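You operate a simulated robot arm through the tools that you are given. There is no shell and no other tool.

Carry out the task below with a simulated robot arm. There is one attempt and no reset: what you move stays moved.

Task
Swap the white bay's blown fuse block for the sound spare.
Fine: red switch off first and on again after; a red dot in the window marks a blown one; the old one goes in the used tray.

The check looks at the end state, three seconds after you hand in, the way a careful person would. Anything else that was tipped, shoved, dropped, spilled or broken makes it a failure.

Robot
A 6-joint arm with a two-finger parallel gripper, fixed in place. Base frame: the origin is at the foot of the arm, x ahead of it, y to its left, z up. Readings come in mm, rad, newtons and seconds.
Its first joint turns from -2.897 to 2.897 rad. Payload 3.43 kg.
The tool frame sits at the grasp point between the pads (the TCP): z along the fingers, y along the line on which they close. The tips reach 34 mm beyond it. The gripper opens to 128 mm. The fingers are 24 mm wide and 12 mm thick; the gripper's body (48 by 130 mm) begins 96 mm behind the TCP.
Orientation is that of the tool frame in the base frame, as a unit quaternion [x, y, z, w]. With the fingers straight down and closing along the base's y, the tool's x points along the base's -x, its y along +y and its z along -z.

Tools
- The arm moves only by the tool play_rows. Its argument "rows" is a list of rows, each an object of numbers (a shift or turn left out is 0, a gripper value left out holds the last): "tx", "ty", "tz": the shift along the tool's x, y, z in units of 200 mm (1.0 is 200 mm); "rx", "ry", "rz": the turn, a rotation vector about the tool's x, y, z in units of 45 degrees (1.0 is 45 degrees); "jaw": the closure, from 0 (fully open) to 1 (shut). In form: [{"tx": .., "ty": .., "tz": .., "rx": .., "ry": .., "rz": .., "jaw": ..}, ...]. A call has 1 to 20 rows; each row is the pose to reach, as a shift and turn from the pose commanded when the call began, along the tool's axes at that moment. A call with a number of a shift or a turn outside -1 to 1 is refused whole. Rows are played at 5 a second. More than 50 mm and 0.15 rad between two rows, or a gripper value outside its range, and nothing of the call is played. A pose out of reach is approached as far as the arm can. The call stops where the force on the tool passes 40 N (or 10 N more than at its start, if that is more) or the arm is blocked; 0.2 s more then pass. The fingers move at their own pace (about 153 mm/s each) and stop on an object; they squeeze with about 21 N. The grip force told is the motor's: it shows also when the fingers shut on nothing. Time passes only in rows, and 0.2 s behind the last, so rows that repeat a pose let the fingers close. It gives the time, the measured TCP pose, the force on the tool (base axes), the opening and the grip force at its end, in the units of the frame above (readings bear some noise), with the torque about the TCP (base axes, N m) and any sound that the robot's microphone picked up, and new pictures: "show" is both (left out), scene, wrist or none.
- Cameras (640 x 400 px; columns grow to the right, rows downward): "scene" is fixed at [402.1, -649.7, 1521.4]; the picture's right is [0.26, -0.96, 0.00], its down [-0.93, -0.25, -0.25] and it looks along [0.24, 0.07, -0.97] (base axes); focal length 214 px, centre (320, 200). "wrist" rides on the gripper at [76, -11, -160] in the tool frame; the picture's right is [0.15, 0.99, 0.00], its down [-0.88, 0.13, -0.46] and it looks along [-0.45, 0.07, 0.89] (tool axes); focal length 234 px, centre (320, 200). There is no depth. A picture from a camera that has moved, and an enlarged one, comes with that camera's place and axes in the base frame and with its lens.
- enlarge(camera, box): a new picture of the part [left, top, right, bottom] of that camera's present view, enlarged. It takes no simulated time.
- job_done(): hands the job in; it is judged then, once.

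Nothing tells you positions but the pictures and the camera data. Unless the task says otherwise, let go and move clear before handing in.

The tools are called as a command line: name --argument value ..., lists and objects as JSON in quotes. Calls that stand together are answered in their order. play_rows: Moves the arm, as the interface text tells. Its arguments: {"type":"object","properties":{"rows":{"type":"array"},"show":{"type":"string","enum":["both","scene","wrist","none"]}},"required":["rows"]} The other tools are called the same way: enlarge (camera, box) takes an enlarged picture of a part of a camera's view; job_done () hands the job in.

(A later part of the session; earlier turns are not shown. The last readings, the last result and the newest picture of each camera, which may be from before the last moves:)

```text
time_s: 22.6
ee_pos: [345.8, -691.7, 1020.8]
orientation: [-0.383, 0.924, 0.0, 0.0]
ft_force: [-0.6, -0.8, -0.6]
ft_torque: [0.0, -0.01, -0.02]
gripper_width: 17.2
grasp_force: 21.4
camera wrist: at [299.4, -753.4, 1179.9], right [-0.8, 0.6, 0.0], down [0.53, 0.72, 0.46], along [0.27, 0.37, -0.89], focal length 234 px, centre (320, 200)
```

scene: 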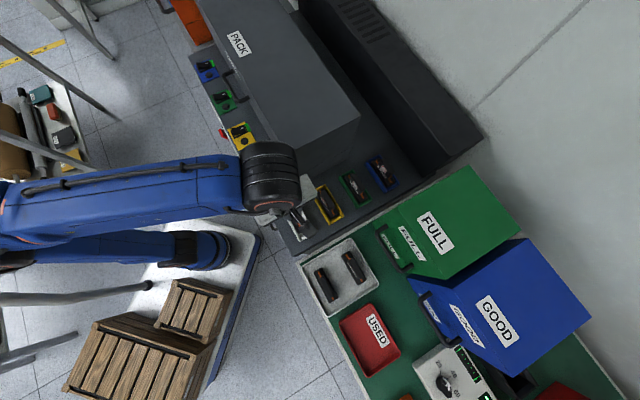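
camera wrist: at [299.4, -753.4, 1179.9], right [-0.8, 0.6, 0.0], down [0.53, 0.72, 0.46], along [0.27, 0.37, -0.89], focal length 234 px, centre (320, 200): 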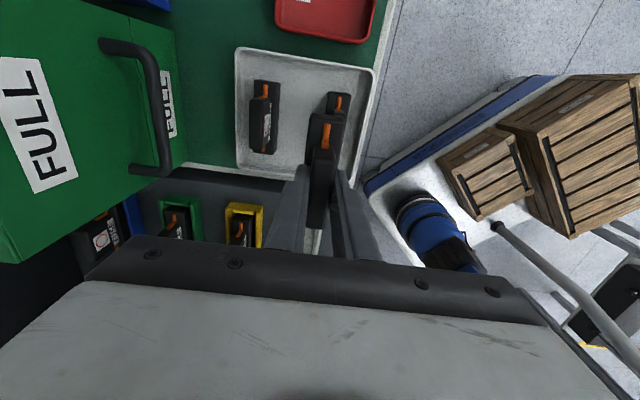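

The held block is steady and clear of the tray. Continuing toward the red tray.

play_rows --rows '[{"tx": 0.2, "ty": -0.018}, {"tx": 0.43, "ty": -0.04}, {"tx": 0.66, "ty": -0.06}, {"tx": 0.88, "ty": -0.08}, {"tx": 1.0, "ty": -0.09}, {"tx": 1.0, "ty": -0.09}]'

enlarge --camera "wrist" --box '[220, 60, 420, 260]'

enlarge --camera "scene" --box '[280, 230, 440, 380]'

```text
time_s: 24.0
ee_pos: [215.0, -846.9, 1024.1]
orientation: [-0.384, 0.923, 0.0, 0.0]
ft_force: [0.3, 0.6, -0.9]
ft_torque: [-0.01, 0.02, -0.01]
gripper_width: 17.6
grasp_force: 20.7
camera wrist: at [169.2, -908.4, 1181.5], right [-0.8, 0.6, 0.0], down [0.53, 0.71, 0.46], along [0.27, 0.37, -0.89], focal length 234 px, centre (320, 200)
```

scene: 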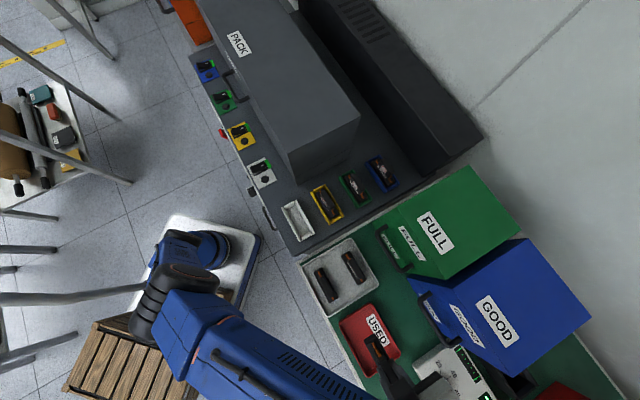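
wrist: 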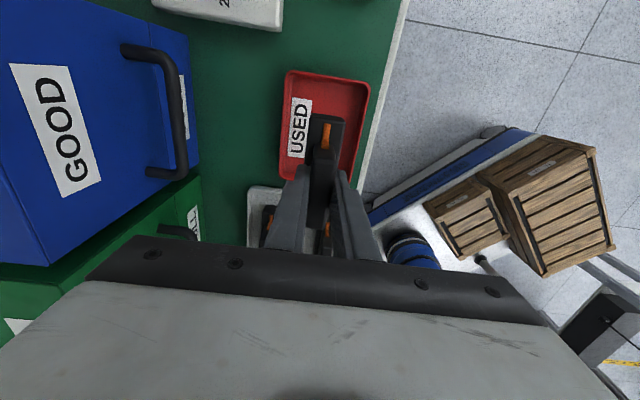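

```text
2.00 times, centred on (320, 160) of wrist
camera zoom: at [169.2, -908.4, 1181.5], right [-0.8, 0.6, 0.0], down [0.53, 0.71, 0.46], along [0.27, 0.37, -0.89], focal length 468 px, centre (320, 280)
```

zoom: 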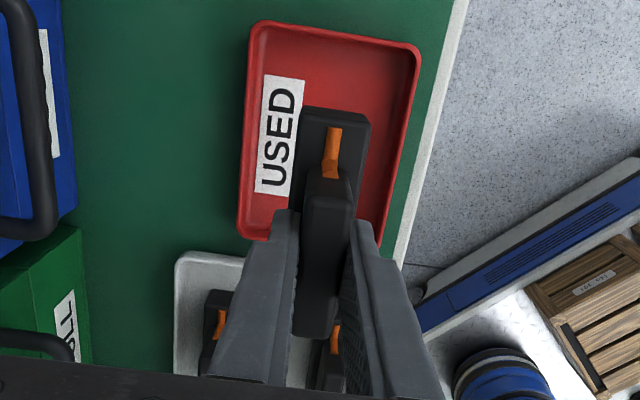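

```text
2.67 times, centred on (360, 305) of scene
camera zoom: at [402.1, -649.7, 1521.4], right [0.26, -0.96, 0.0], down [-0.93, -0.25, -0.25], along [0.24, 0.07, -0.97], focal length 572 px, centre (213, -80)
```

zoom: 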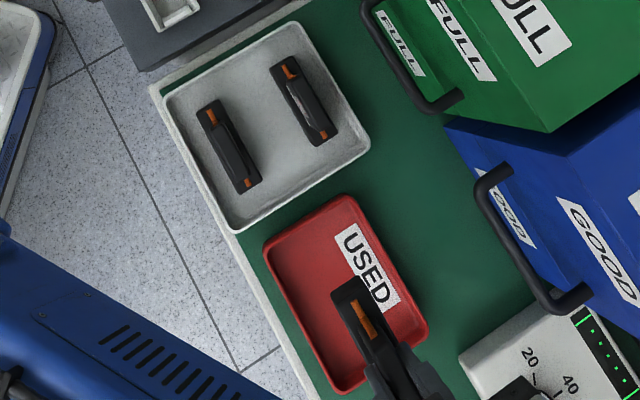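

The block hangs centred over the USED tray. I'll lower to about 30 mm above expected contact, then feel for the floor.

play_rows --rows '[{"tz": 0.15}, {"tz": 0.3}, {"tz": 0.45}, {"tz": 0.55}, {"tz": 0.595}, {"tz": 0.595}]' --show "both"

enlarge --camera "wrist" --box '[220, 40, 420, 240]'

enlarge --camera "scene" --box '[330, 280, 430, 390]'

```text
time_s: 25.4
ee_pos: [215.9, -846.6, 901.0]
orientation: [-0.383, 0.924, 0.0, 0.0]
ft_force: [-0.9, 0.1, -1.8]
ft_torque: [0.05, -0.03, -0.01]
gripper_width: 17.3
grasp_force: 20.7
camera wrist: at [170.2, -907.8, 1059.9], right [-0.8, 0.6, 0.0], down [0.53, 0.72, 0.46], along [0.27, 0.37, -0.89], focal length 234 px, centre (320, 200)
```

scene: 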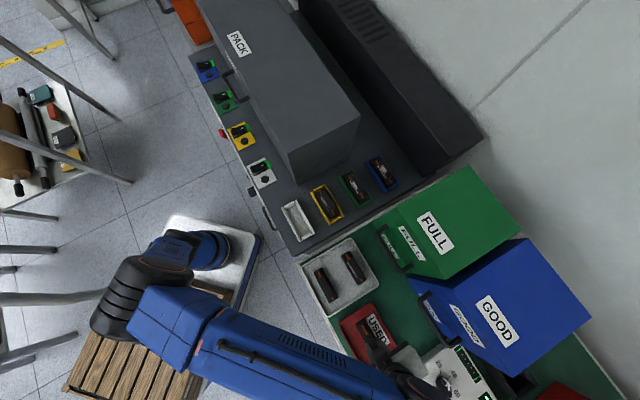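
wrist: 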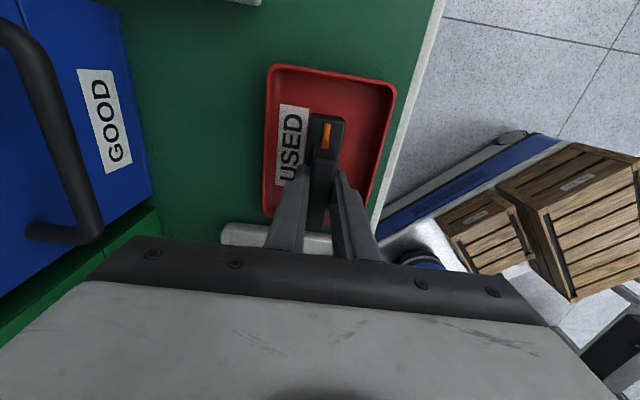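

```text
2.00 times, centred on (320, 140) of wrist
camera zoom: at [170.2, -907.8, 1059.9], right [-0.8, 0.6, 0.0], down [0.53, 0.72, 0.46], along [0.27, 0.37, -0.89], focal length 468 px, centre (320, 320)
```

zoom: 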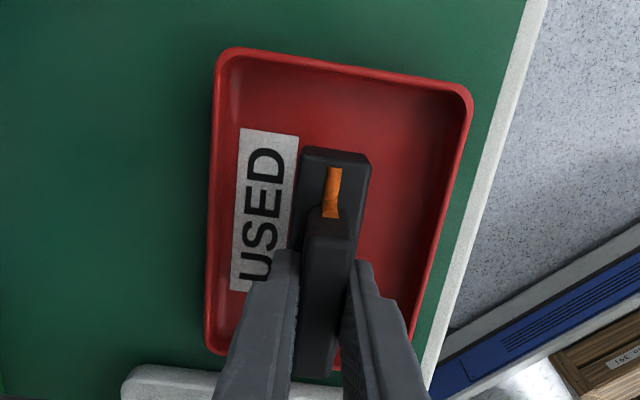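

```text
3.64 times, centred on (380, 335) of scene
camera zoom: at [402.1, -649.7, 1521.4], right [0.26, -0.96, 0.0], down [-0.93, -0.25, -0.25], along [0.24, 0.07, -0.97], focal length 780 px, centre (102, -291)
```

zoom: 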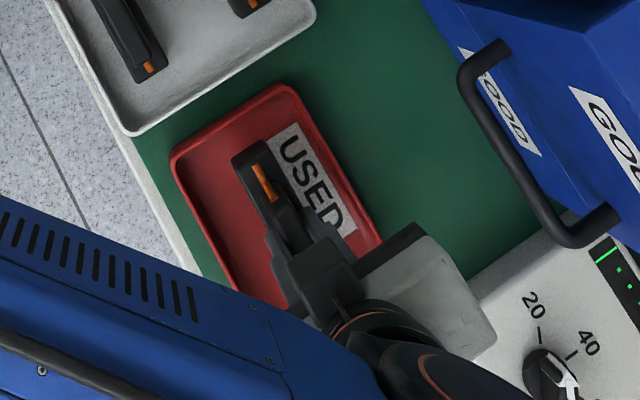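

The block is well inside the tray's outline, roughly 25 mm above its floor. Lowering slowly in small steps, feeling for contact.

play_rows --rows '[{"tz": 0.03}, {"tz": 0.06}, {"tz": 0.08}, {"tz": 0.09}, {"tz": 0.09}]' --show "none"

play_rows --rows '[{"tz": 0.01}, {"tz": 0.02}, {"tz": 0.02}]' --show "wrist"

```text
time_s: 26.6
ee_pos: [217.3, -848.0, 883.6]
orientation: [-0.382, 0.924, 0.0, 0.001]
ft_force: [0.5, 0.2, -0.9]
ft_torque: [0.01, 0.01, -0.03]
gripper_width: 17.4
grasp_force: 21.0
```

```text
time_s: 27.4
ee_pos: [216.3, -847.0, 881.2]
orientation: [-0.382, 0.924, -0.002, -0.001]
ft_force: [-3.9, -1.3, 17.8]
ft_torque: [0.06, 0.12, 0.02]
gripper_width: 17.4
grasp_force: 21.2
camera wrist: at [170.7, -908.0, 1040.9], right [-0.8, 0.6, 0.0], down [0.53, 0.72, 0.45], along [0.27, 0.36, -0.89], focal length 234 px, centre (320, 200)
```

wrist: 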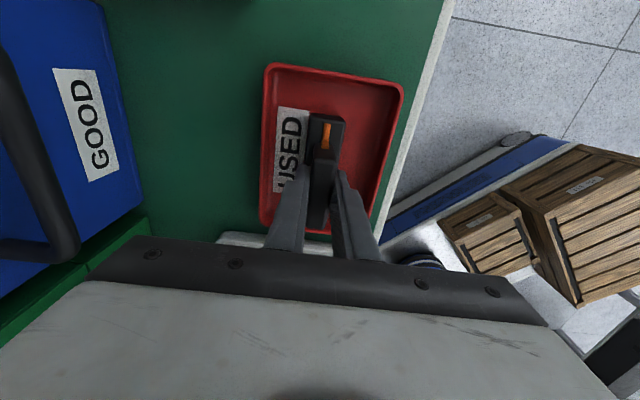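

Contact felt (about 18 N upward) with the block resting on the tray floor. I'll ease off, open the fingers and rise.

play_rows --rows '[{"tz": -0.008}, {"tz": -0.008, "jaw": 0.8}, {"tz": -0.008, "jaw": 0.6}, {"tz": -0.008, "jaw": 0.5}]' --show "wrist"

enlarge --camera "wrist" --box '[220, 40, 420, 240]'

```text
time_s: 28.4
ee_pos: [216.3, -847.2, 880.9]
orientation: [-0.382, 0.924, 0.0, 0.0]
ft_force: [0.4, 0.1, 0.0]
ft_torque: [-0.02, -0.03, 0.02]
gripper_width: 64.1
grasp_force: 0.1
camera wrist: at [170.7, -908.8, 1040.5], right [-0.8, 0.6, 0.0], down [0.53, 0.71, 0.46], along [0.27, 0.37, -0.89], focal length 234 px, centre (320, 200)
```

wrist: 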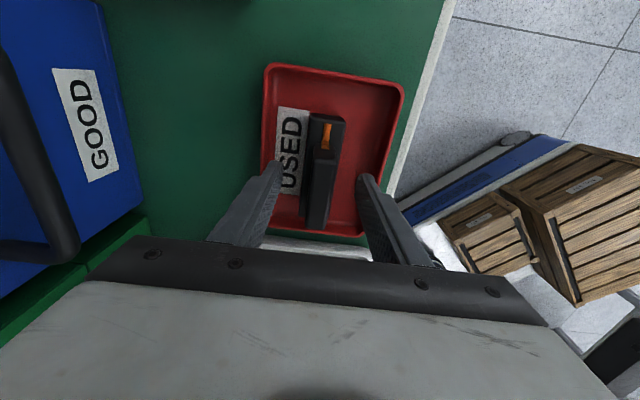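

```text
2.00 times, centred on (320, 140) of wrist
camera zoom: at [170.7, -908.8, 1040.5], right [-0.8, 0.6, 0.0], down [0.53, 0.71, 0.46], along [0.27, 0.37, -0.89], focal length 468 px, centre (320, 320)
```

zoom: 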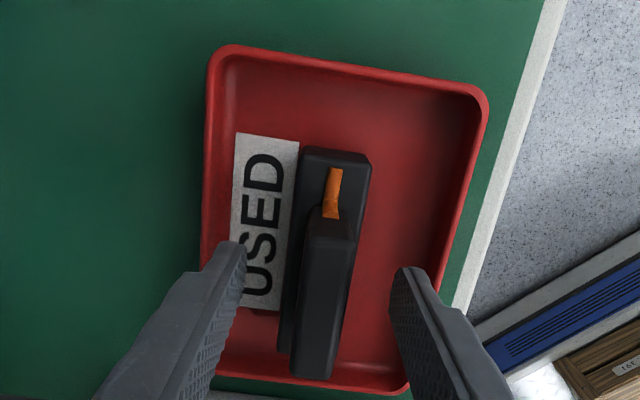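

The old block stands upright in the USED tray. I'll rise straight up and move to view the sound spare, the one farther from the front edge.

play_rows --rows '[{"tz": -0.15}, {"tz": -0.35}, {"tz": -0.475}, {"tx": -0.2, "ty": -0.09, "tz": -0.475}, {"tx": -0.4, "ty": -0.18, "tz": -0.475}, {"tx": -0.6, "ty": -0.27, "tz": -0.475}, {"tx": -0.73, "ty": -0.33, "tz": -0.475}, {"tx": -0.73, "ty": -0.33, "tz": -0.475}]'

enlarge --camera "wrist" --box '[220, 40, 420, 240]'

enlarge --camera "scene" --box '[330, 280, 430, 390]'

```text
time_s: 30.2
ee_pos: [366.2, -791.5, 978.6]
orientation: [-0.383, 0.924, -0.001, 0.0]
ft_force: [-0.5, -0.2, -0.3]
ft_torque: [0.02, -0.02, 0.01]
gripper_width: 64.1
grasp_force: 0.0
camera wrist: at [320.8, -853.6, 1138.1], right [-0.8, 0.6, 0.0], down [0.53, 0.72, 0.46], along [0.27, 0.37, -0.89], focal length 234 px, centre (320, 200)
```

scene: 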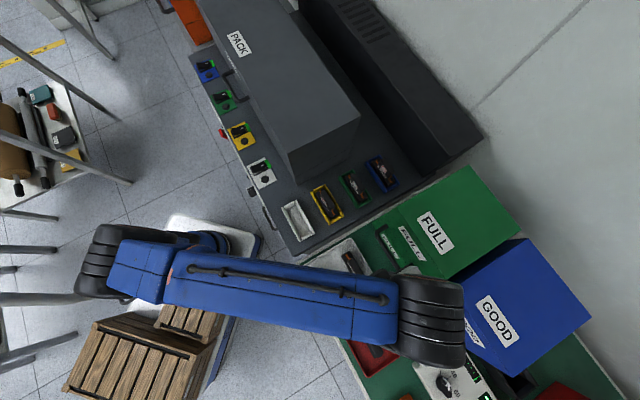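
wrist: 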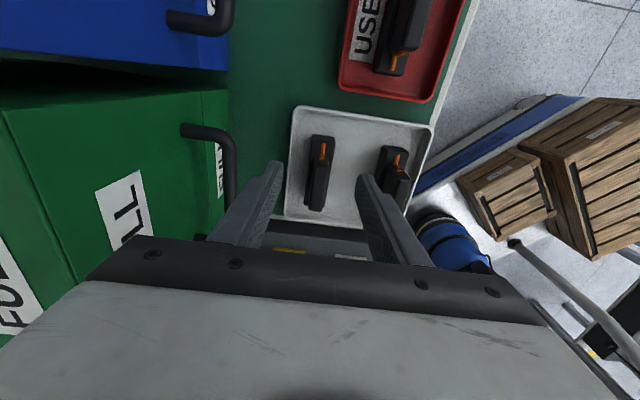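

```text
2.00 times, centred on (320, 140) of wrist
camera zoom: at [320.8, -853.6, 1138.1], right [-0.8, 0.6, 0.0], down [0.53, 0.72, 0.46], along [0.27, 0.37, -0.89], focal length 468 px, centre (320, 320)
```

zoom: 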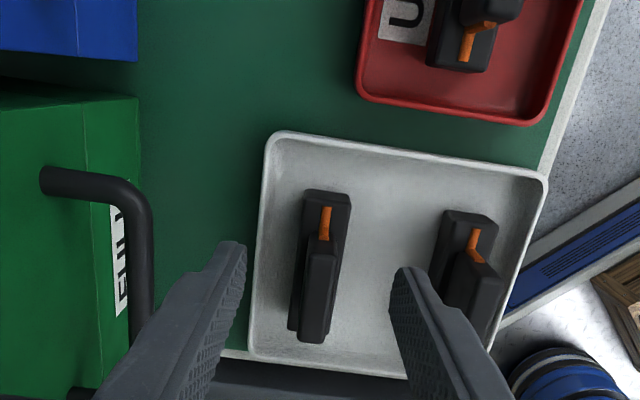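

```text
3.64 times, centred on (380, 335) of scene
camera zoom: at [402.1, -649.7, 1521.4], right [0.26, -0.96, 0.0], down [-0.93, -0.25, -0.25], along [0.24, 0.07, -0.97], focal length 780 px, centre (102, -291)
```

zoom: 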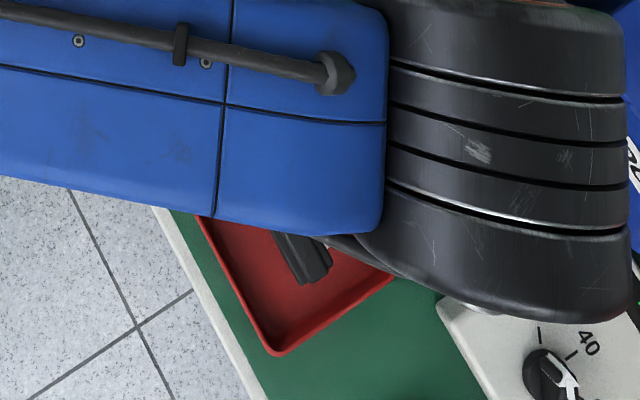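

The sound spare sits between the fingers. By projection it's about 38 mm ahead and 5 mm to the side of the grip position. I'll shift over it and descend to just above its grip plate.

play_rows --rows '[{"tx": -0.1, "ty": 0.012}, {"tx": -0.19, "ty": 0.0235}, {"tx": -0.19, "ty": 0.0235, "tz": 0.12}, {"tx": -0.19, "ty": 0.0235, "tz": 0.23}, {"tx": -0.19, "ty": 0.0235, "tz": 0.25}, {"tx": -0.19, "ty": 0.0235, "tz": 0.25}]' --show "wrist"

enlarge --camera "wrist" --box '[240, 60, 400, 240]'

```text
time_s: 31.6
ee_pos: [390.5, -760.8, 926.5]
orientation: [-0.382, 0.924, 0.0, 0.0]
ft_force: [-0.4, 0.2, -0.3]
ft_torque: [0.02, -0.01, 0.02]
gripper_width: 63.8
grasp_force: 0.0
camera wrist: at [344.0, -821.5, 1086.6], right [-0.8, 0.6, 0.0], down [0.53, 0.72, 0.46], along [0.27, 0.37, -0.89], focal length 234 px, centre (320, 200)
```

wrist: 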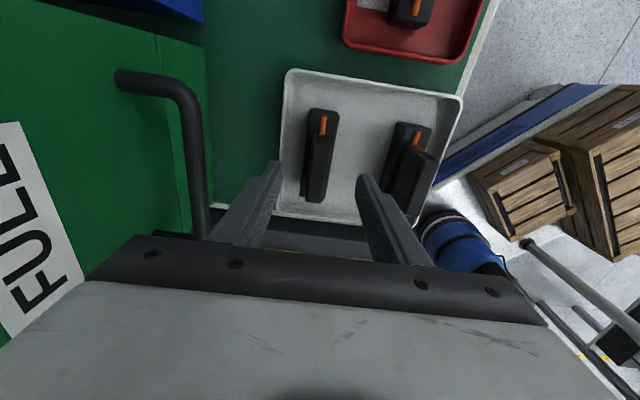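

```text
2.22 times, centred on (320, 150) of wrist
camera zoom: at [344.0, -821.5, 1086.6], right [-0.8, 0.6, 0.0], down [0.53, 0.72, 0.46], along [0.27, 0.37, -0.89], focal length 520 px, centre (320, 311)
```

zoom: 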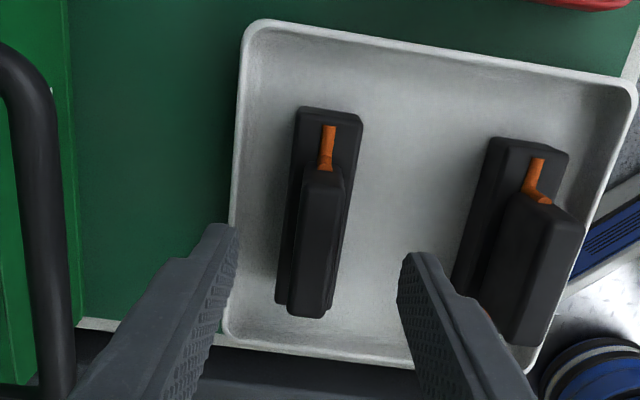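

Alignment is within about 1 mm. I'll lower so the fingertips straddle the spare's grip plate, well above its base, and close.

play_rows --rows '[{"ty": -0.006, "tz": 0.0}, {"ty": -0.006, "tz": 0.06}, {"ty": -0.006, "tz": 0.12}, {"ty": -0.006, "tz": 0.18}, {"ty": -0.006, "tz": 0.215}, {"ty": -0.006, "tz": 0.2325}, {"ty": -0.006, "tz": 0.2325}]' --show "wrist"

enlarge --camera "wrist" --box '[240, 60, 400, 240]'

```text
time_s: 33.2
ee_pos: [390.8, -762.0, 880.8]
orientation: [-0.382, 0.924, 0.0, 0.0]
ft_force: [-0.1, 0.1, 0.6]
ft_torque: [0.01, -0.01, 0.0]
gripper_width: 63.8
grasp_force: 0.0
camera wrist: at [345.6, -821.9, 1039.6], right [-0.8, 0.6, 0.0], down [0.53, 0.72, 0.46], along [0.27, 0.37, -0.89], focal length 234 px, centre (320, 200)
```

wrist: 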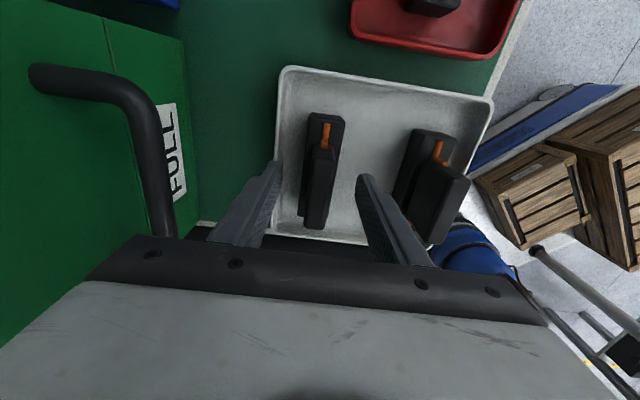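

```text
2.22 times, centred on (320, 150) of wrist
camera zoom: at [345.6, -821.9, 1039.6], right [-0.8, 0.6, 0.0], down [0.53, 0.72, 0.46], along [0.27, 0.37, -0.89], focal length 520 px, centre (320, 311)
```

zoom: 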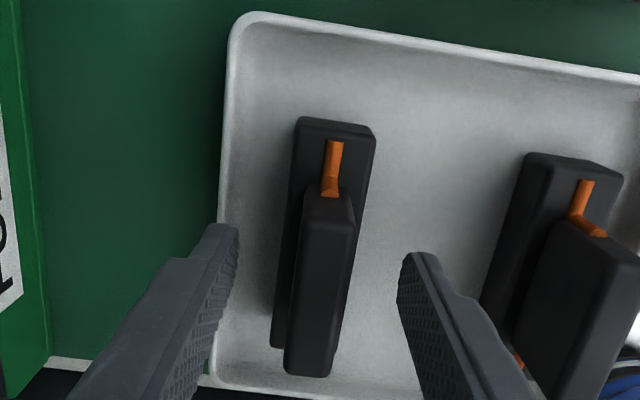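

The view matches the earlier grip almost exactly. Closing on the spare.

play_rows --rows '[{"ty": -0.004}, {"ty": -0.004, "jaw": 0.75}, {"ty": -0.004, "jaw": 1.0}, {"ty": -0.004, "jaw": 1.0}, {"ty": -0.004, "jaw": 1.0}]' --show "wrist"

enlarge --camera "wrist" --box '[240, 60, 400, 240]'

```text
time_s: 34.4
ee_pos: [391.9, -761.5, 881.4]
orientation: [-0.383, 0.924, 0.0, 0.0]
ft_force: [0.2, -0.1, 1.0]
ft_torque: [0.0, 0.01, 0.0]
gripper_width: 17.4
grasp_force: 20.8
camera wrist: at [345.8, -822.5, 1039.7], right [-0.8, 0.6, 0.0], down [0.53, 0.72, 0.46], along [0.27, 0.37, -0.89], focal length 234 px, centre (320, 200)
```

wrist: 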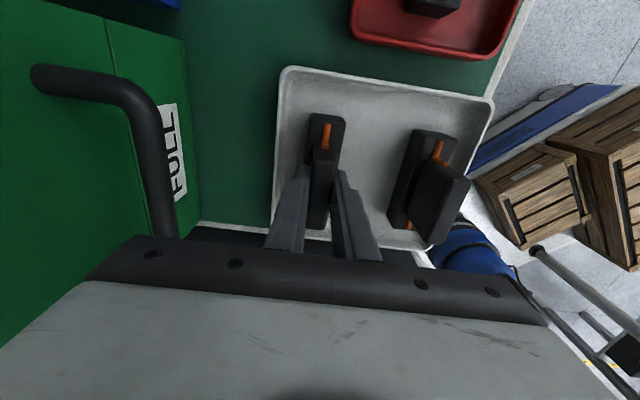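

```text
2.22 times, centred on (320, 150) of wrist
camera zoom: at [345.8, -822.5, 1039.7], right [-0.8, 0.6, 0.0], down [0.53, 0.72, 0.46], along [0.27, 0.37, -0.89], focal length 520 px, centre (320, 311)
```

zoom: 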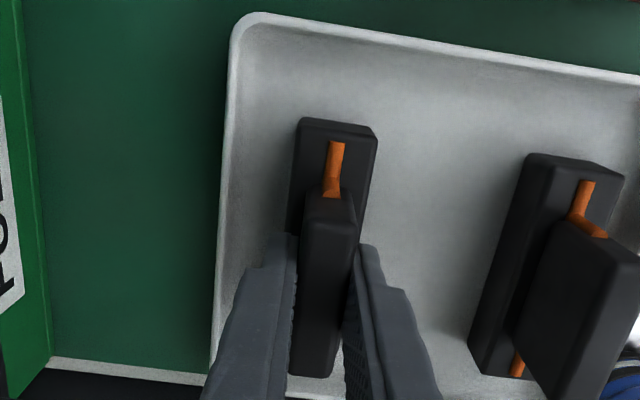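

Gripped at 17.4 mm. I'll lift straight up and move toward the white bay, pausing to the side so I can inspect the empty holder.

play_rows --rows '[{"tz": -0.04}, {"tz": -0.2}, {"tz": -0.4}, {"tz": -0.6}, {"tx": -0.23, "ty": 0.03, "tz": -0.6}, {"tx": -0.46, "ty": 0.07, "tz": -0.6}, {"tx": -0.6, "ty": 0.1, "tz": -0.6}, {"tx": -0.7, "ty": 0.15, "tz": -0.6}, {"tx": -0.7, "ty": 0.15, "tz": -0.6}]'

enlarge --camera "wrist" --box '[280, 120, 440, 280]'

enlarge --camera "scene" --box '[270, 190, 350, 260]'

```text
time_s: 36.4
ee_pos: [468.5, -642.7, 1000.8]
orientation: [-0.383, 0.924, 0.001, 0.0]
ft_force: [0.4, 0.2, -0.5]
ft_torque: [0.01, 0.0, 0.0]
gripper_width: 17.4
grasp_force: 20.8
camera wrist: at [423.5, -704.1, 1160.6], right [-0.8, 0.6, 0.0], down [0.53, 0.72, 0.46], along [0.27, 0.37, -0.89], focal length 234 px, centre (320, 200)
```

scene: 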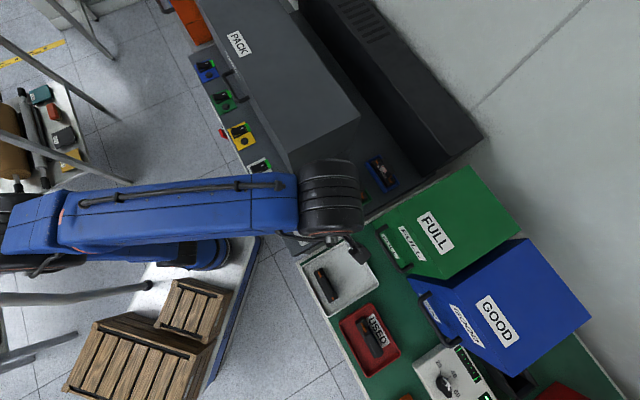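
wrist: 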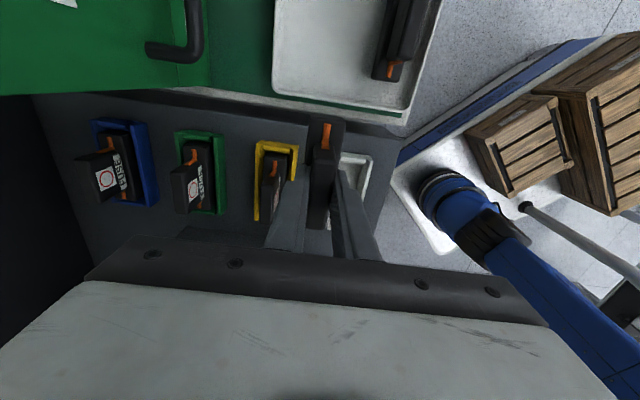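

```text
2.50 times, centred on (360, 200) of wrist
camera zoom: at [423.5, -704.1, 1160.6], right [-0.8, 0.6, 0.0], down [0.53, 0.72, 0.46], along [0.27, 0.37, -0.89], focal length 585 px, centre (220, 200)
```

zoom: 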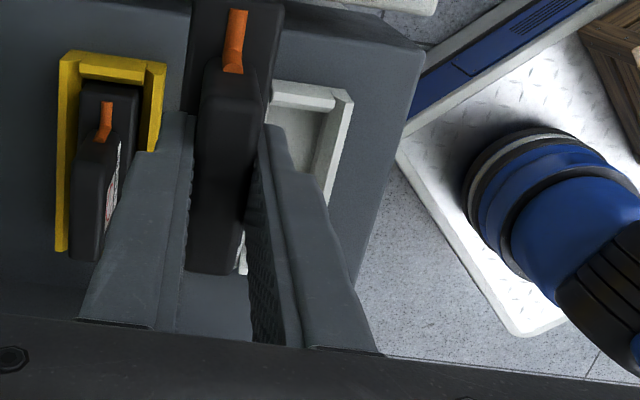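

```text
5.71 times, centred on (310, 225) of scene
camera zoom: at [402.1, -649.7, 1521.4], right [0.26, -0.96, 0.0], down [-0.93, -0.25, -0.25], along [0.24, 0.07, -0.97], focal length 1226 px, centre (377, 57)
```

zoom: 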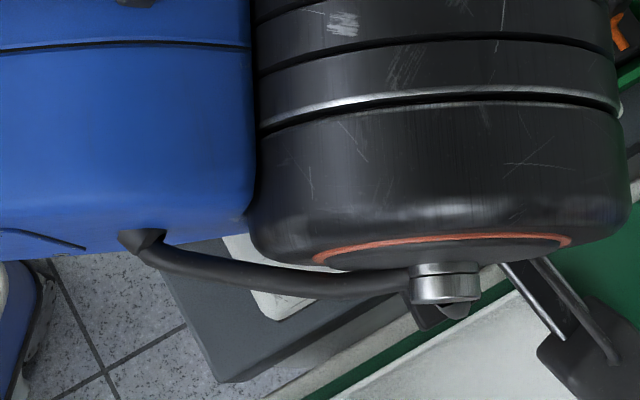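

The arm blocks a clear look, but the spare is gripped the same way the old block was, so I'll retrace the exact extraction pose. Moving over the bay and down until the base is just above the rails.

play_rows --rows '[{"tx": -0.19, "ty": 0.128}, {"tx": -0.38, "ty": 0.2565}, {"tx": -0.38, "ty": 0.2565, "tz": 0.13}, {"tx": -0.38, "ty": 0.2565, "tz": 0.26}, {"tx": -0.38, "ty": 0.2565, "tz": 0.34}, {"tx": -0.38, "ty": 0.2565, "tz": 0.375}, {"tx": -0.38, "ty": 0.2565, "tz": 0.375}]' --show "wrist"

enlarge --camera "wrist" --box '[240, 60, 400, 240]'

```text
time_s: 38.0
ee_pos: [484.7, -550.4, 926.1]
orientation: [-0.383, 0.924, 0.0, 0.0]
ft_force: [-0.2, 0.6, -1.3]
ft_torque: [0.01, 0.02, 0.03]
gripper_width: 17.2
grasp_force: 20.1
camera wrist: at [440.4, -613.2, 1084.8], right [-0.8, 0.6, 0.0], down [0.53, 0.72, 0.46], along [0.27, 0.37, -0.89], focal length 234 px, centre (320, 200)
```

wrist: 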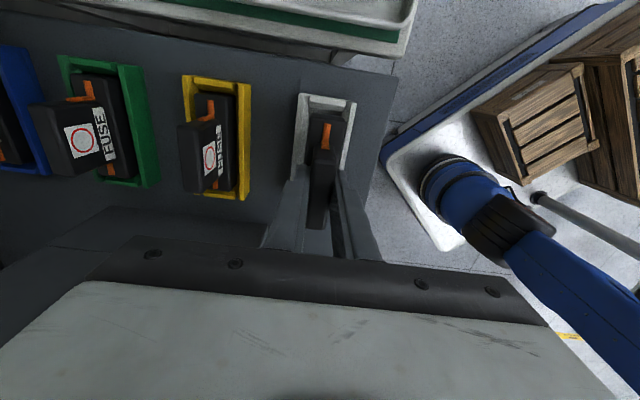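

```text
2.22 times, centred on (320, 150) of wrist
camera zoom: at [440.4, -613.2, 1084.8], right [-0.8, 0.6, 0.0], down [0.53, 0.72, 0.46], along [0.27, 0.37, -0.89], focal length 520 px, centre (320, 311)
```

zoom: 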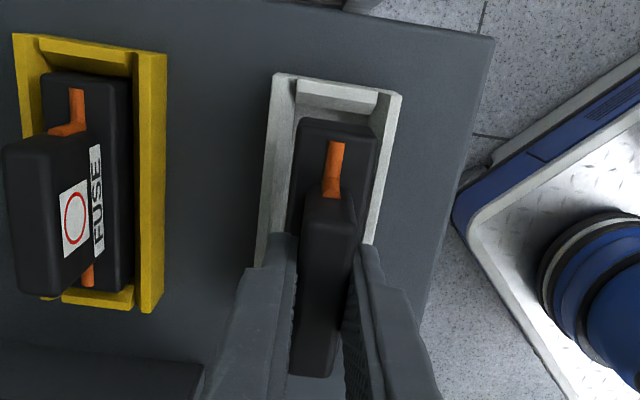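

Frame and block line up within about 1 mm. Descending into the holder gently in small steps.

play_rows --rows '[{"tz": 0.02}, {"tz": 0.04}, {"tz": 0.06}, {"tz": 0.08}, {"tz": 0.1}, {"tz": 0.1}]' --show "none"

play_rows --rows '[{"tz": 0.015}, {"tz": 0.03}, {"tz": 0.045}, {"tz": 0.045}]' --show "wrist"

enlarge --camera "wrist" --box '[240, 60, 400, 240]'

```text
time_s: 39.4
ee_pos: [486.9, -552.1, 905.8]
orientation: [-0.382, 0.924, 0.0, 0.0]
ft_force: [-0.3, 0.5, -0.1]
ft_torque: [0.01, -0.03, -0.02]
gripper_width: 17.4
grasp_force: 20.9
```

```text
time_s: 40.4
ee_pos: [487.0, -551.1, 897.6]
orientation: [-0.383, 0.924, -0.001, 0.0]
ft_force: [-0.1, 0.8, -0.3]
ft_torque: [-0.01, 0.03, -0.02]
gripper_width: 17.5
grasp_force: 21.1
camera wrist: at [440.4, -613.3, 1055.8], right [-0.8, 0.6, 0.0], down [0.53, 0.72, 0.46], along [0.27, 0.37, -0.89], focal length 234 px, centre (320, 200)
```

wrist: 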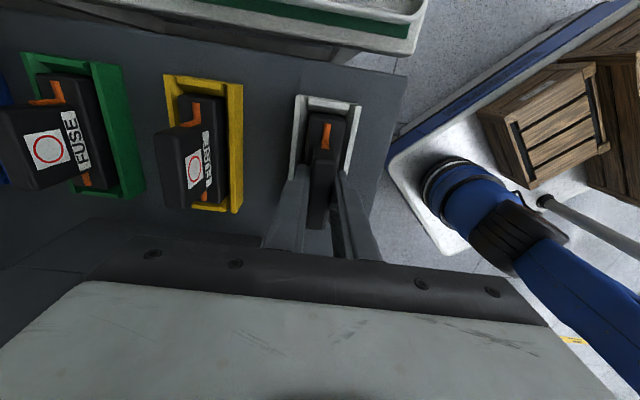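

```text
2.22 times, centred on (320, 150) of wrist
camera zoom: at [440.4, -613.3, 1055.8], right [-0.8, 0.6, 0.0], down [0.53, 0.72, 0.46], along [0.27, 0.37, -0.89], focal length 520 px, centre (320, 311)
```

zoom: 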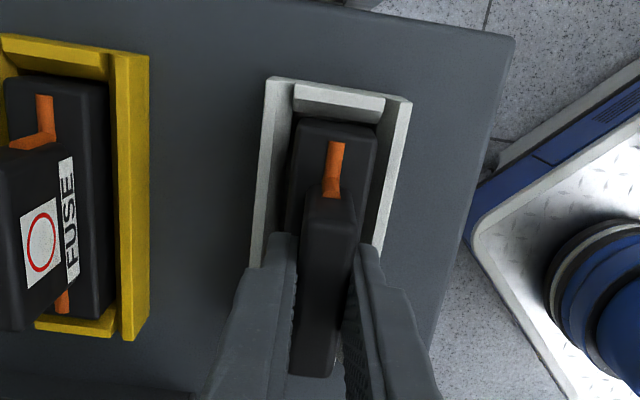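

The base is inside the rails with no side force. Continuing down a millimetre at a time.

play_rows --rows '[{"tz": 0.005}, {"tz": 0.01}, {"tz": 0.015}, {"tz": 0.015}]' --show "none"

```text
time_s: 41.4
ee_pos: [485.0, -552.1, 893.2]
orientation: [-0.383, 0.924, 0.001, 0.0]
ft_force: [0.5, 0.2, -0.4]
ft_torque: [-0.02, -0.01, 0.01]
gripper_width: 17.3
grasp_force: 20.9
```

play_rows --rows '[{"tz": 0.005}, {"tz": 0.01}, {"tz": 0.01}]' --show "none"

```text
time_s: 42.2
ee_pos: [485.6, -551.7, 891.7]
orientation: [-0.383, 0.924, 0.0, 0.0]
ft_force: [0.0, -0.4, 1.6]
ft_torque: [0.07, -0.01, 0.03]
gripper_width: 17.5
grasp_force: 21.2
```

I see the first hint of contact in the force reading. One more small step.

play_rows --rows '[{"tz": 0.005}, {"tz": 0.005}]' --show "wrist"

enlarge --camera "wrist" --box '[240, 60, 400, 240]'

```text
time_s: 42.8
ee_pos: [485.6, -552.3, 891.8]
orientation: [-0.382, 0.924, -0.002, 0.0]
ft_force: [4.5, -2.4, 16.0]
ft_torque: [0.04, -0.23, -0.02]
gripper_width: 17.5
grasp_force: 20.6
camera wrist: at [439.7, -612.9, 1050.6], right [-0.8, 0.6, 0.0], down [0.53, 0.72, 0.46], along [0.27, 0.36, -0.89], focal length 234 px, centre (320, 200)
```

wrist: 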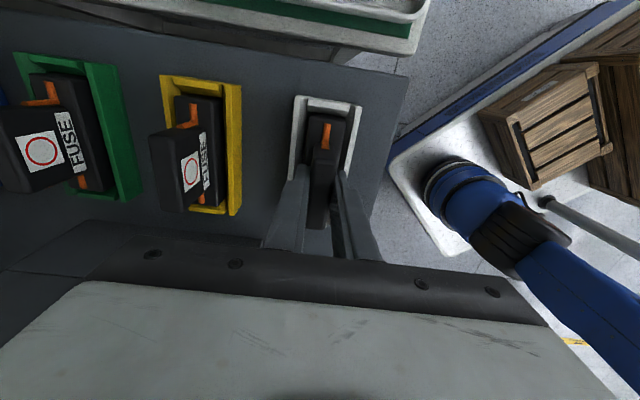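

```text
2.22 times, centred on (320, 150) of wrist
camera zoom: at [439.7, -612.9, 1050.6], right [-0.8, 0.6, 0.0], down [0.53, 0.72, 0.46], along [0.27, 0.36, -0.89], focal length 520 px, centre (320, 311)
```

zoom: 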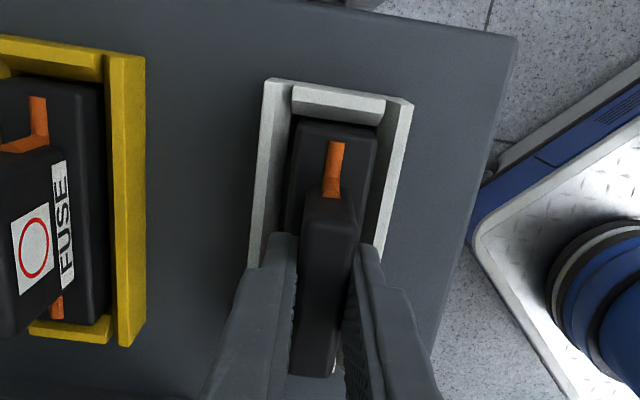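

Firm contact at TCP z≈891.7 matches the expected seated height within about 1 mm. I'll ease the pressure, open, and look.

play_rows --rows '[{"tz": -0.006}, {"tz": -0.006, "jaw": 0.8}, {"tz": -0.006, "jaw": 0.6}, {"tz": -0.006, "jaw": 0.45}, {"tz": -0.006, "jaw": 0.45}]' --show "wrist"

enlarge --camera "wrist" --box '[240, 60, 400, 240]'

```text
time_s: 44.0
ee_pos: [486.0, -551.9, 891.9]
orientation: [-0.382, 0.924, 0.0, -0.001]
ft_force: [0.4, -0.2, 0.8]
ft_torque: [-0.01, 0.01, -0.01]
gripper_width: 70.2
grasp_force: 0.1
camera wrist: at [439.9, -613.1, 1050.7], right [-0.8, 0.6, 0.0], down [0.53, 0.72, 0.46], along [0.27, 0.37, -0.89], focal length 234 px, centre (320, 200)
```

wrist: 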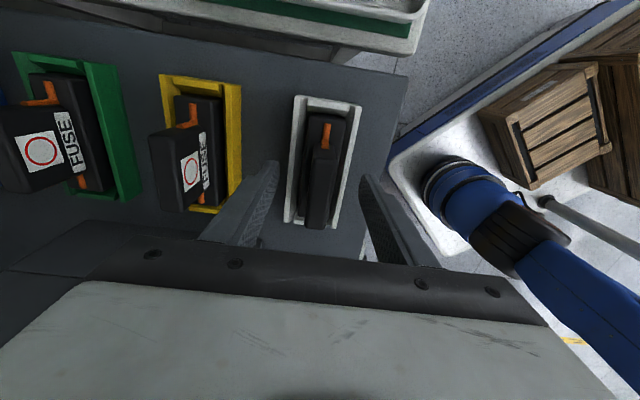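

```text
2.22 times, centred on (320, 150) of wrist
camera zoom: at [439.9, -613.1, 1050.7], right [-0.8, 0.6, 0.0], down [0.53, 0.72, 0.46], along [0.27, 0.37, -0.89], focal length 520 px, centre (320, 311)
```

zoom: 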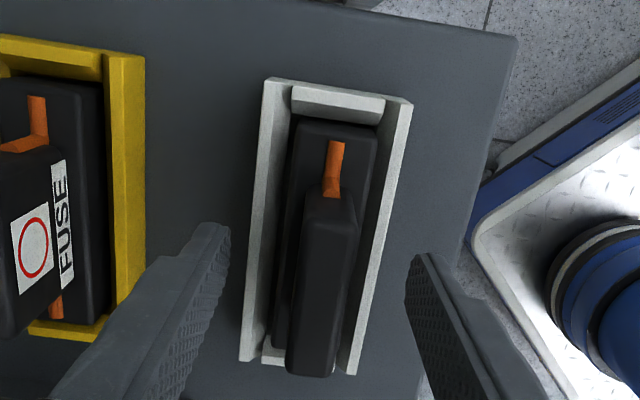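

The spare sits in the holder just like the others. I'll rise clear and retrace the path back to the red switch.

play_rows --rows '[{"tz": -0.1}, {"tz": -0.3}, {"tz": -0.5}, {"tz": -0.575}, {"tx": -0.165, "ty": 0.092, "tz": -0.575}, {"tx": -0.33, "ty": 0.185, "tz": -0.575}, {"tx": -0.495, "ty": 0.277, "tz": -0.575}, {"tx": -0.495, "ty": 0.277, "tz": -0.575}]'

enlarge --camera "wrist" --box '[200, 0, 440, 150]'

enlarge --camera "scene" --box '[280, 180, 440, 380]'

```text
time_s: 45.8
ee_pos: [515.6, -442.7, 1007.6]
orientation: [-0.383, 0.924, 0.0, 0.0]
ft_force: [0.5, 0.1, 0.2]
ft_torque: [0.03, -0.02, 0.03]
gripper_width: 70.5
grasp_force: 0.0
camera wrist: at [469.8, -503.9, 1166.4], right [-0.8, 0.6, 0.0], down [0.53, 0.72, 0.46], along [0.27, 0.37, -0.89], focal length 234 px, centre (320, 200)
```

scene: 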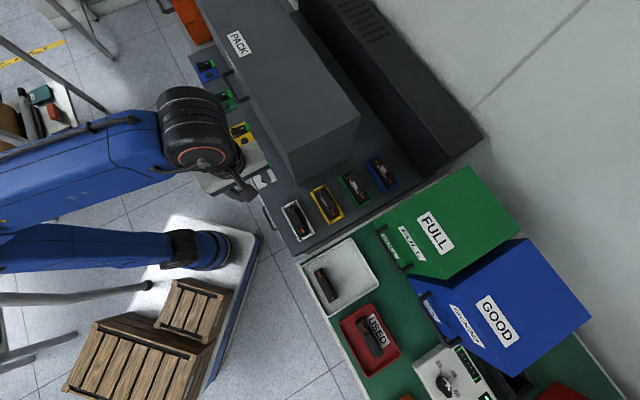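
wrist: 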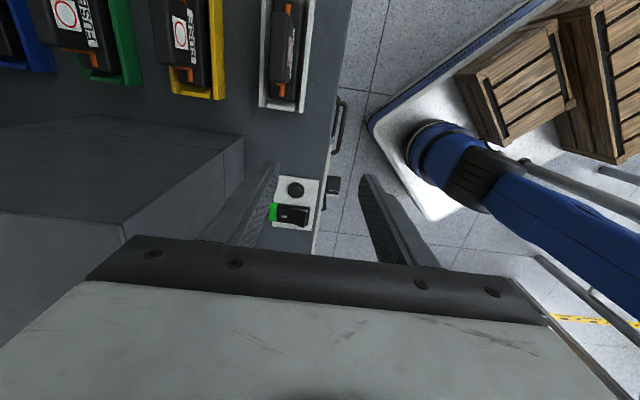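

```text
2.67 times, centred on (320, 75) of wrist
camera zoom: at [469.8, -503.9, 1166.4], right [-0.8, 0.6, 0.0], down [0.53, 0.72, 0.46], along [0.27, 0.37, -0.89], focal length 624 px, centre (320, 533)
```

zoom: 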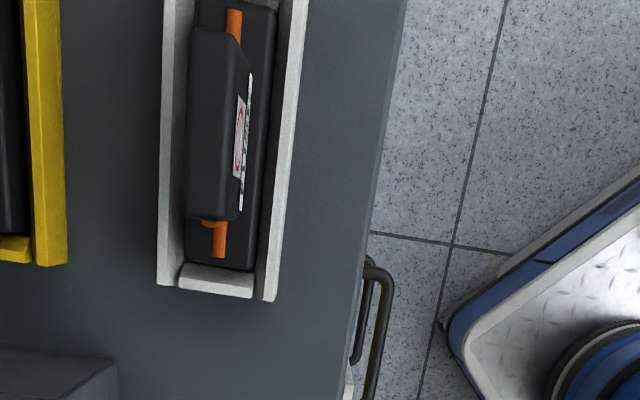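

```text
2.00 times, centred on (360, 280) of scene
camera zoom: at [402.1, -649.7, 1521.4], right [0.26, -0.96, 0.0], down [-0.93, -0.25, -0.25], along [0.24, 0.07, -0.97], focal length 429 px, centre (240, 40)
```

zoom: 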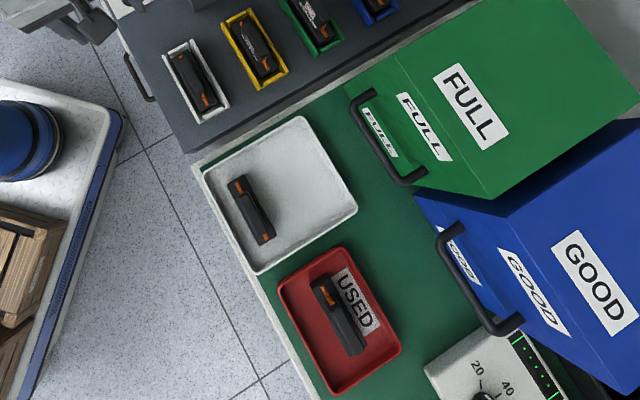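

The white bay now shows an empty (sound) window, and the old block is in the USED tray. Returning to the fascia along the earlier path, closing the fingers on the way.

play_rows --rows '[{"tx": -0.148, "ty": 0.051, "rz": 0.1667}, {"tx": -0.297, "ty": 0.101, "rz": 0.3333}, {"tx": -0.445, "ty": 0.152, "rz": 0.5}, {"tx": -0.593, "ty": 0.203, "rz": 0.6667}, {"tx": -0.742, "ty": 0.253, "rz": 0.8333}, {"tx": -0.89, "ty": 0.304, "rz": 1.0, "jaw": 1.0}]' --show "none"

play_rows --rows '[{"tx": -0.074, "ty": 0.149, "tz": 0.048, "rz": 0.1667}, {"tx": -0.148, "ty": 0.298, "tz": 0.097, "rz": 0.3333}, {"tx": -0.222, "ty": 0.447, "tz": 0.145, "rz": 0.5}, {"tx": -0.297, "ty": 0.595, "tz": 0.193, "rz": 0.6667}, {"tx": -0.371, "ty": 0.744, "tz": 0.242, "rz": 0.8333}, {"tx": -0.445, "ty": 0.893, "tz": 0.29, "rz": 1.0}, {"tx": -0.445, "ty": 0.893, "tz": 0.29, "rz": 1.0}]' --show "wrist"

enlarge --camera "wrist" --box '[220, 140, 420, 265]'

```text
time_s: 47.2
ee_pos: [599.6, -270.7, 1006.8]
orientation: [0.0, 1.0, 0.0, 0.0]
ft_force: [-0.5, 0.3, 0.6]
ft_torque: [0.0, 0.0, -0.02]
gripper_width: 0.0
grasp_force: 20.8
```

```text
time_s: 48.8
ee_pos: [688.8, -93.8, 948.6]
orientation: [0.383, 0.924, 0.0, 0.0]
ft_force: [-0.5, 0.3, 0.4]
ft_torque: [0.01, 0.02, -0.01]
gripper_width: 0.0
grasp_force: 20.9
camera wrist: at [627.7, -47.8, 1107.9], right [0.6, 0.8, 0.0], down [0.71, -0.53, 0.46], along [0.37, -0.27, -0.89], focal length 234 px, centre (320, 200)
```

wrist: 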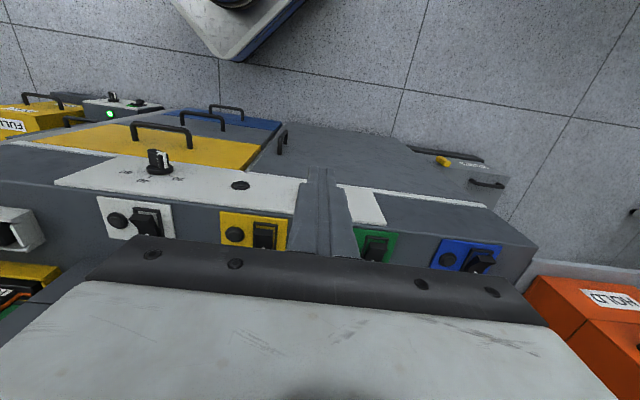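

```text
3.20 times, centred on (320, 202) of wrist
camera zoom: at [627.7, -47.8, 1107.9], right [0.6, 0.8, 0.0], down [0.71, -0.53, 0.46], along [0.37, -0.27, -0.89], focal length 749 px, centre (320, 192)
```

zoom: 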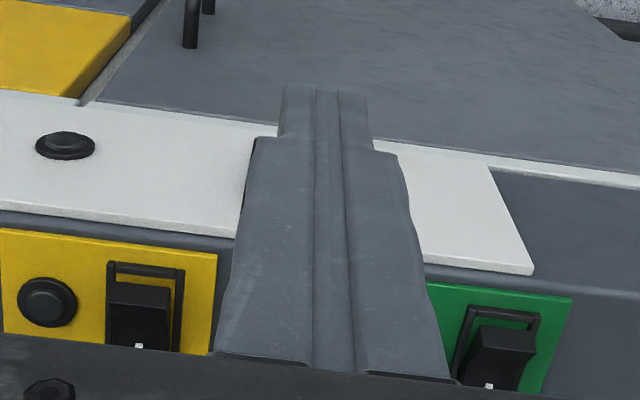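

Lined up at u≈421. Lowering and tilting 45° so the fingertip faces the upper end of the rocker (z≈770), about 40 mm short of it.

play_rows --rows '[{"tz": 0.136, "ry": -0.1667}, {"tz": 0.272, "ry": -0.3333}, {"tz": 0.4075, "ry": -0.5}, {"tz": 0.543, "ry": -0.6667}, {"tx": -0.02, "tz": 0.68, "ry": -0.8333}, {"tx": -0.038, "tz": 0.815, "ry": -1.0}, {"tx": -0.038, "tz": 0.815, "ry": -1.0}]'

```text
time_s: 50.4
ee_pos: [694.7, -100.8, 785.7]
orientation: [0.353, 0.853, -0.146, 0.355]
ft_force: [0.2, 0.5, 0.3]
ft_torque: [0.0, 0.01, 0.01]
gripper_width: 0.0
grasp_force: 20.9
camera wrist: at [569.1, 9.4, 843.9], right [0.63, 0.77, -0.1], down [0.3, -0.12, 0.95], along [0.72, -0.62, -0.31], focal length 234 px, centre (320, 200)
```

scene: 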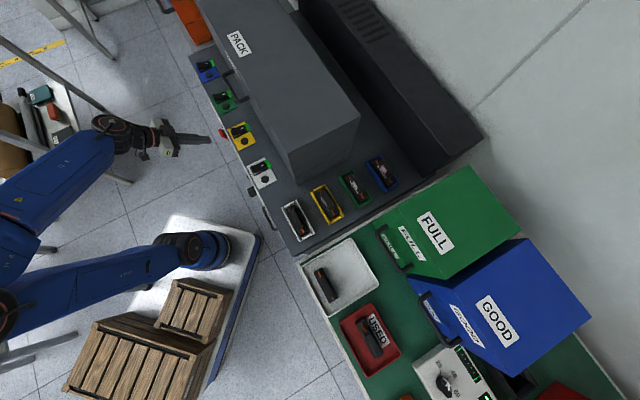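
wrist: 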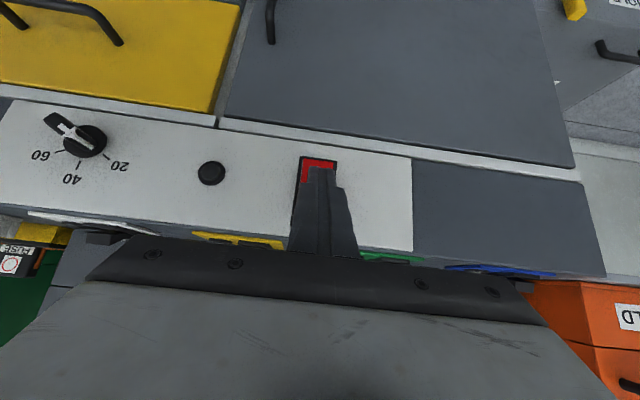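

The fingertip covers the rocker's upper half, with its lower end visible beyond. Pressing straight in as before.

play_rows --rows '[{"tx": -0.0354, "tz": 0.0354}, {"tx": -0.0707, "tz": 0.0707}, {"tx": -0.106, "tz": 0.106}, {"tx": -0.12, "tz": 0.12}, {"tx": -0.134, "tz": 0.134}, {"tx": -0.148, "tz": 0.148}, {"tx": -0.162, "tz": 0.162}, {"tx": -0.176, "tz": 0.176}]'

```text
time_s: 52.2
ee_pos: [730.4, -134.8, 786.8]
orientation: [0.353, 0.854, -0.146, 0.353]
ft_force: [0.0, 0.0, 0.3]
ft_torque: [-0.02, 0.0, -0.02]
gripper_width: 0.0
grasp_force: 20.8
heard: click
camera wrist: at [603.7, -25.5, 845.1], right [0.63, 0.77, -0.1], down [0.31, -0.12, 0.94], along [0.72, -0.62, -0.31], focal length 234 px, centre (320, 200)
```

scene: 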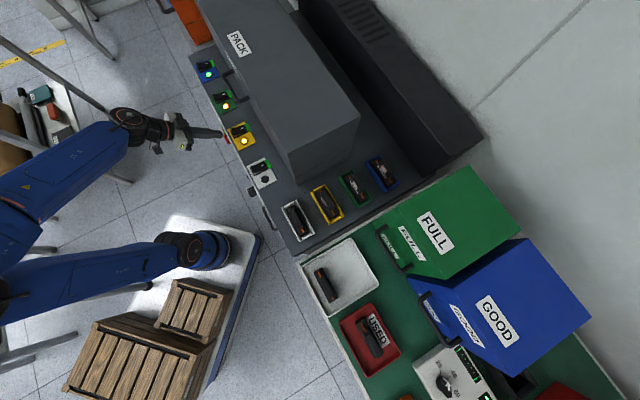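
wrist: 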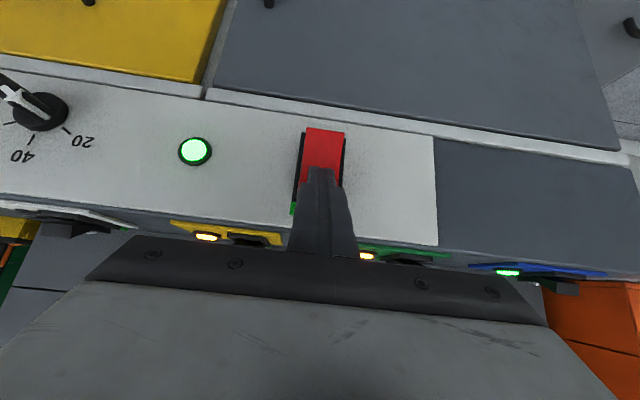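

The switch clicked and the lamps are back on, but I need to look at the white bay's lamp. Zooming in.

enlarge --camera "scene" --box '[190, 50, 290, 200]'

enlarge --camera "scene" --box '[240, 150, 340, 250]'

enlarge --camera "wrist" --box '[0, 190, 300, 260]'

```text
2.67 times, centred on (240, 125) of scene
camera zoom: at [402.1, -649.7, 1521.4], right [0.26, -0.96, 0.0], down [-0.93, -0.25, -0.25], along [0.24, 0.07, -0.97], focal length 572 px, centre (533, 400)
```

zoom: 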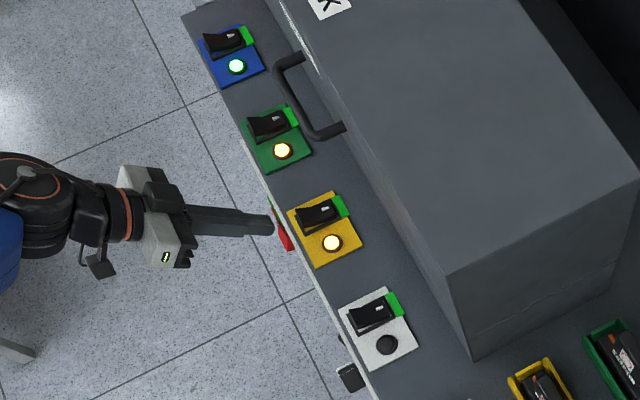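

```text
4.00 times, centred on (290, 200) of scene
camera zoom: at [402.1, -649.7, 1521.4], right [0.26, -0.96, 0.0], down [-0.93, -0.25, -0.25], along [0.24, 0.07, -0.97], focal length 858 px, centre (440, 200)
```

zoom: 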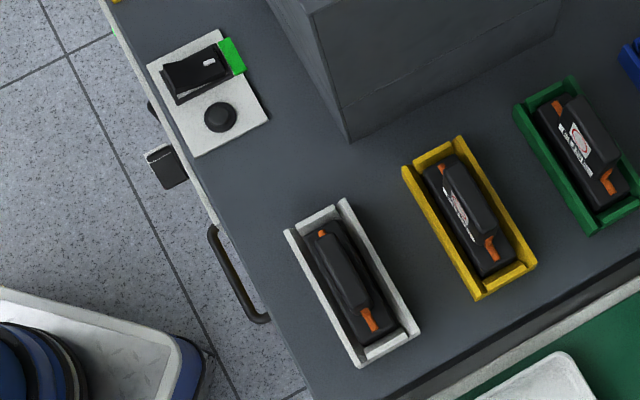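

```text
2.13 times, centred on (150, 225) of wrist
camera zoom: at [603.7, -25.5, 845.1], right [0.63, 0.77, -0.1], down [0.31, -0.12, 0.94], along [0.72, -0.62, -0.31], focal length 500 px, centre (683, 147)
```

zoom: 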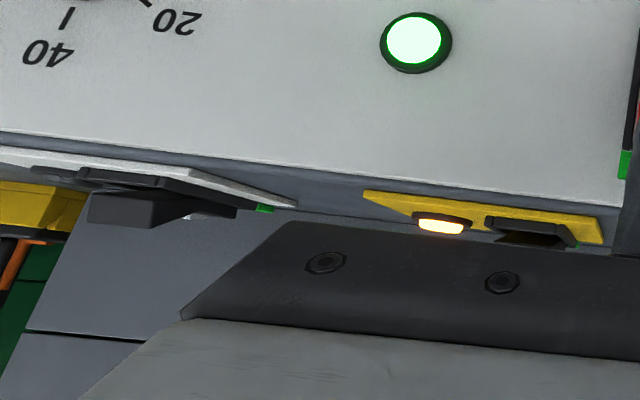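

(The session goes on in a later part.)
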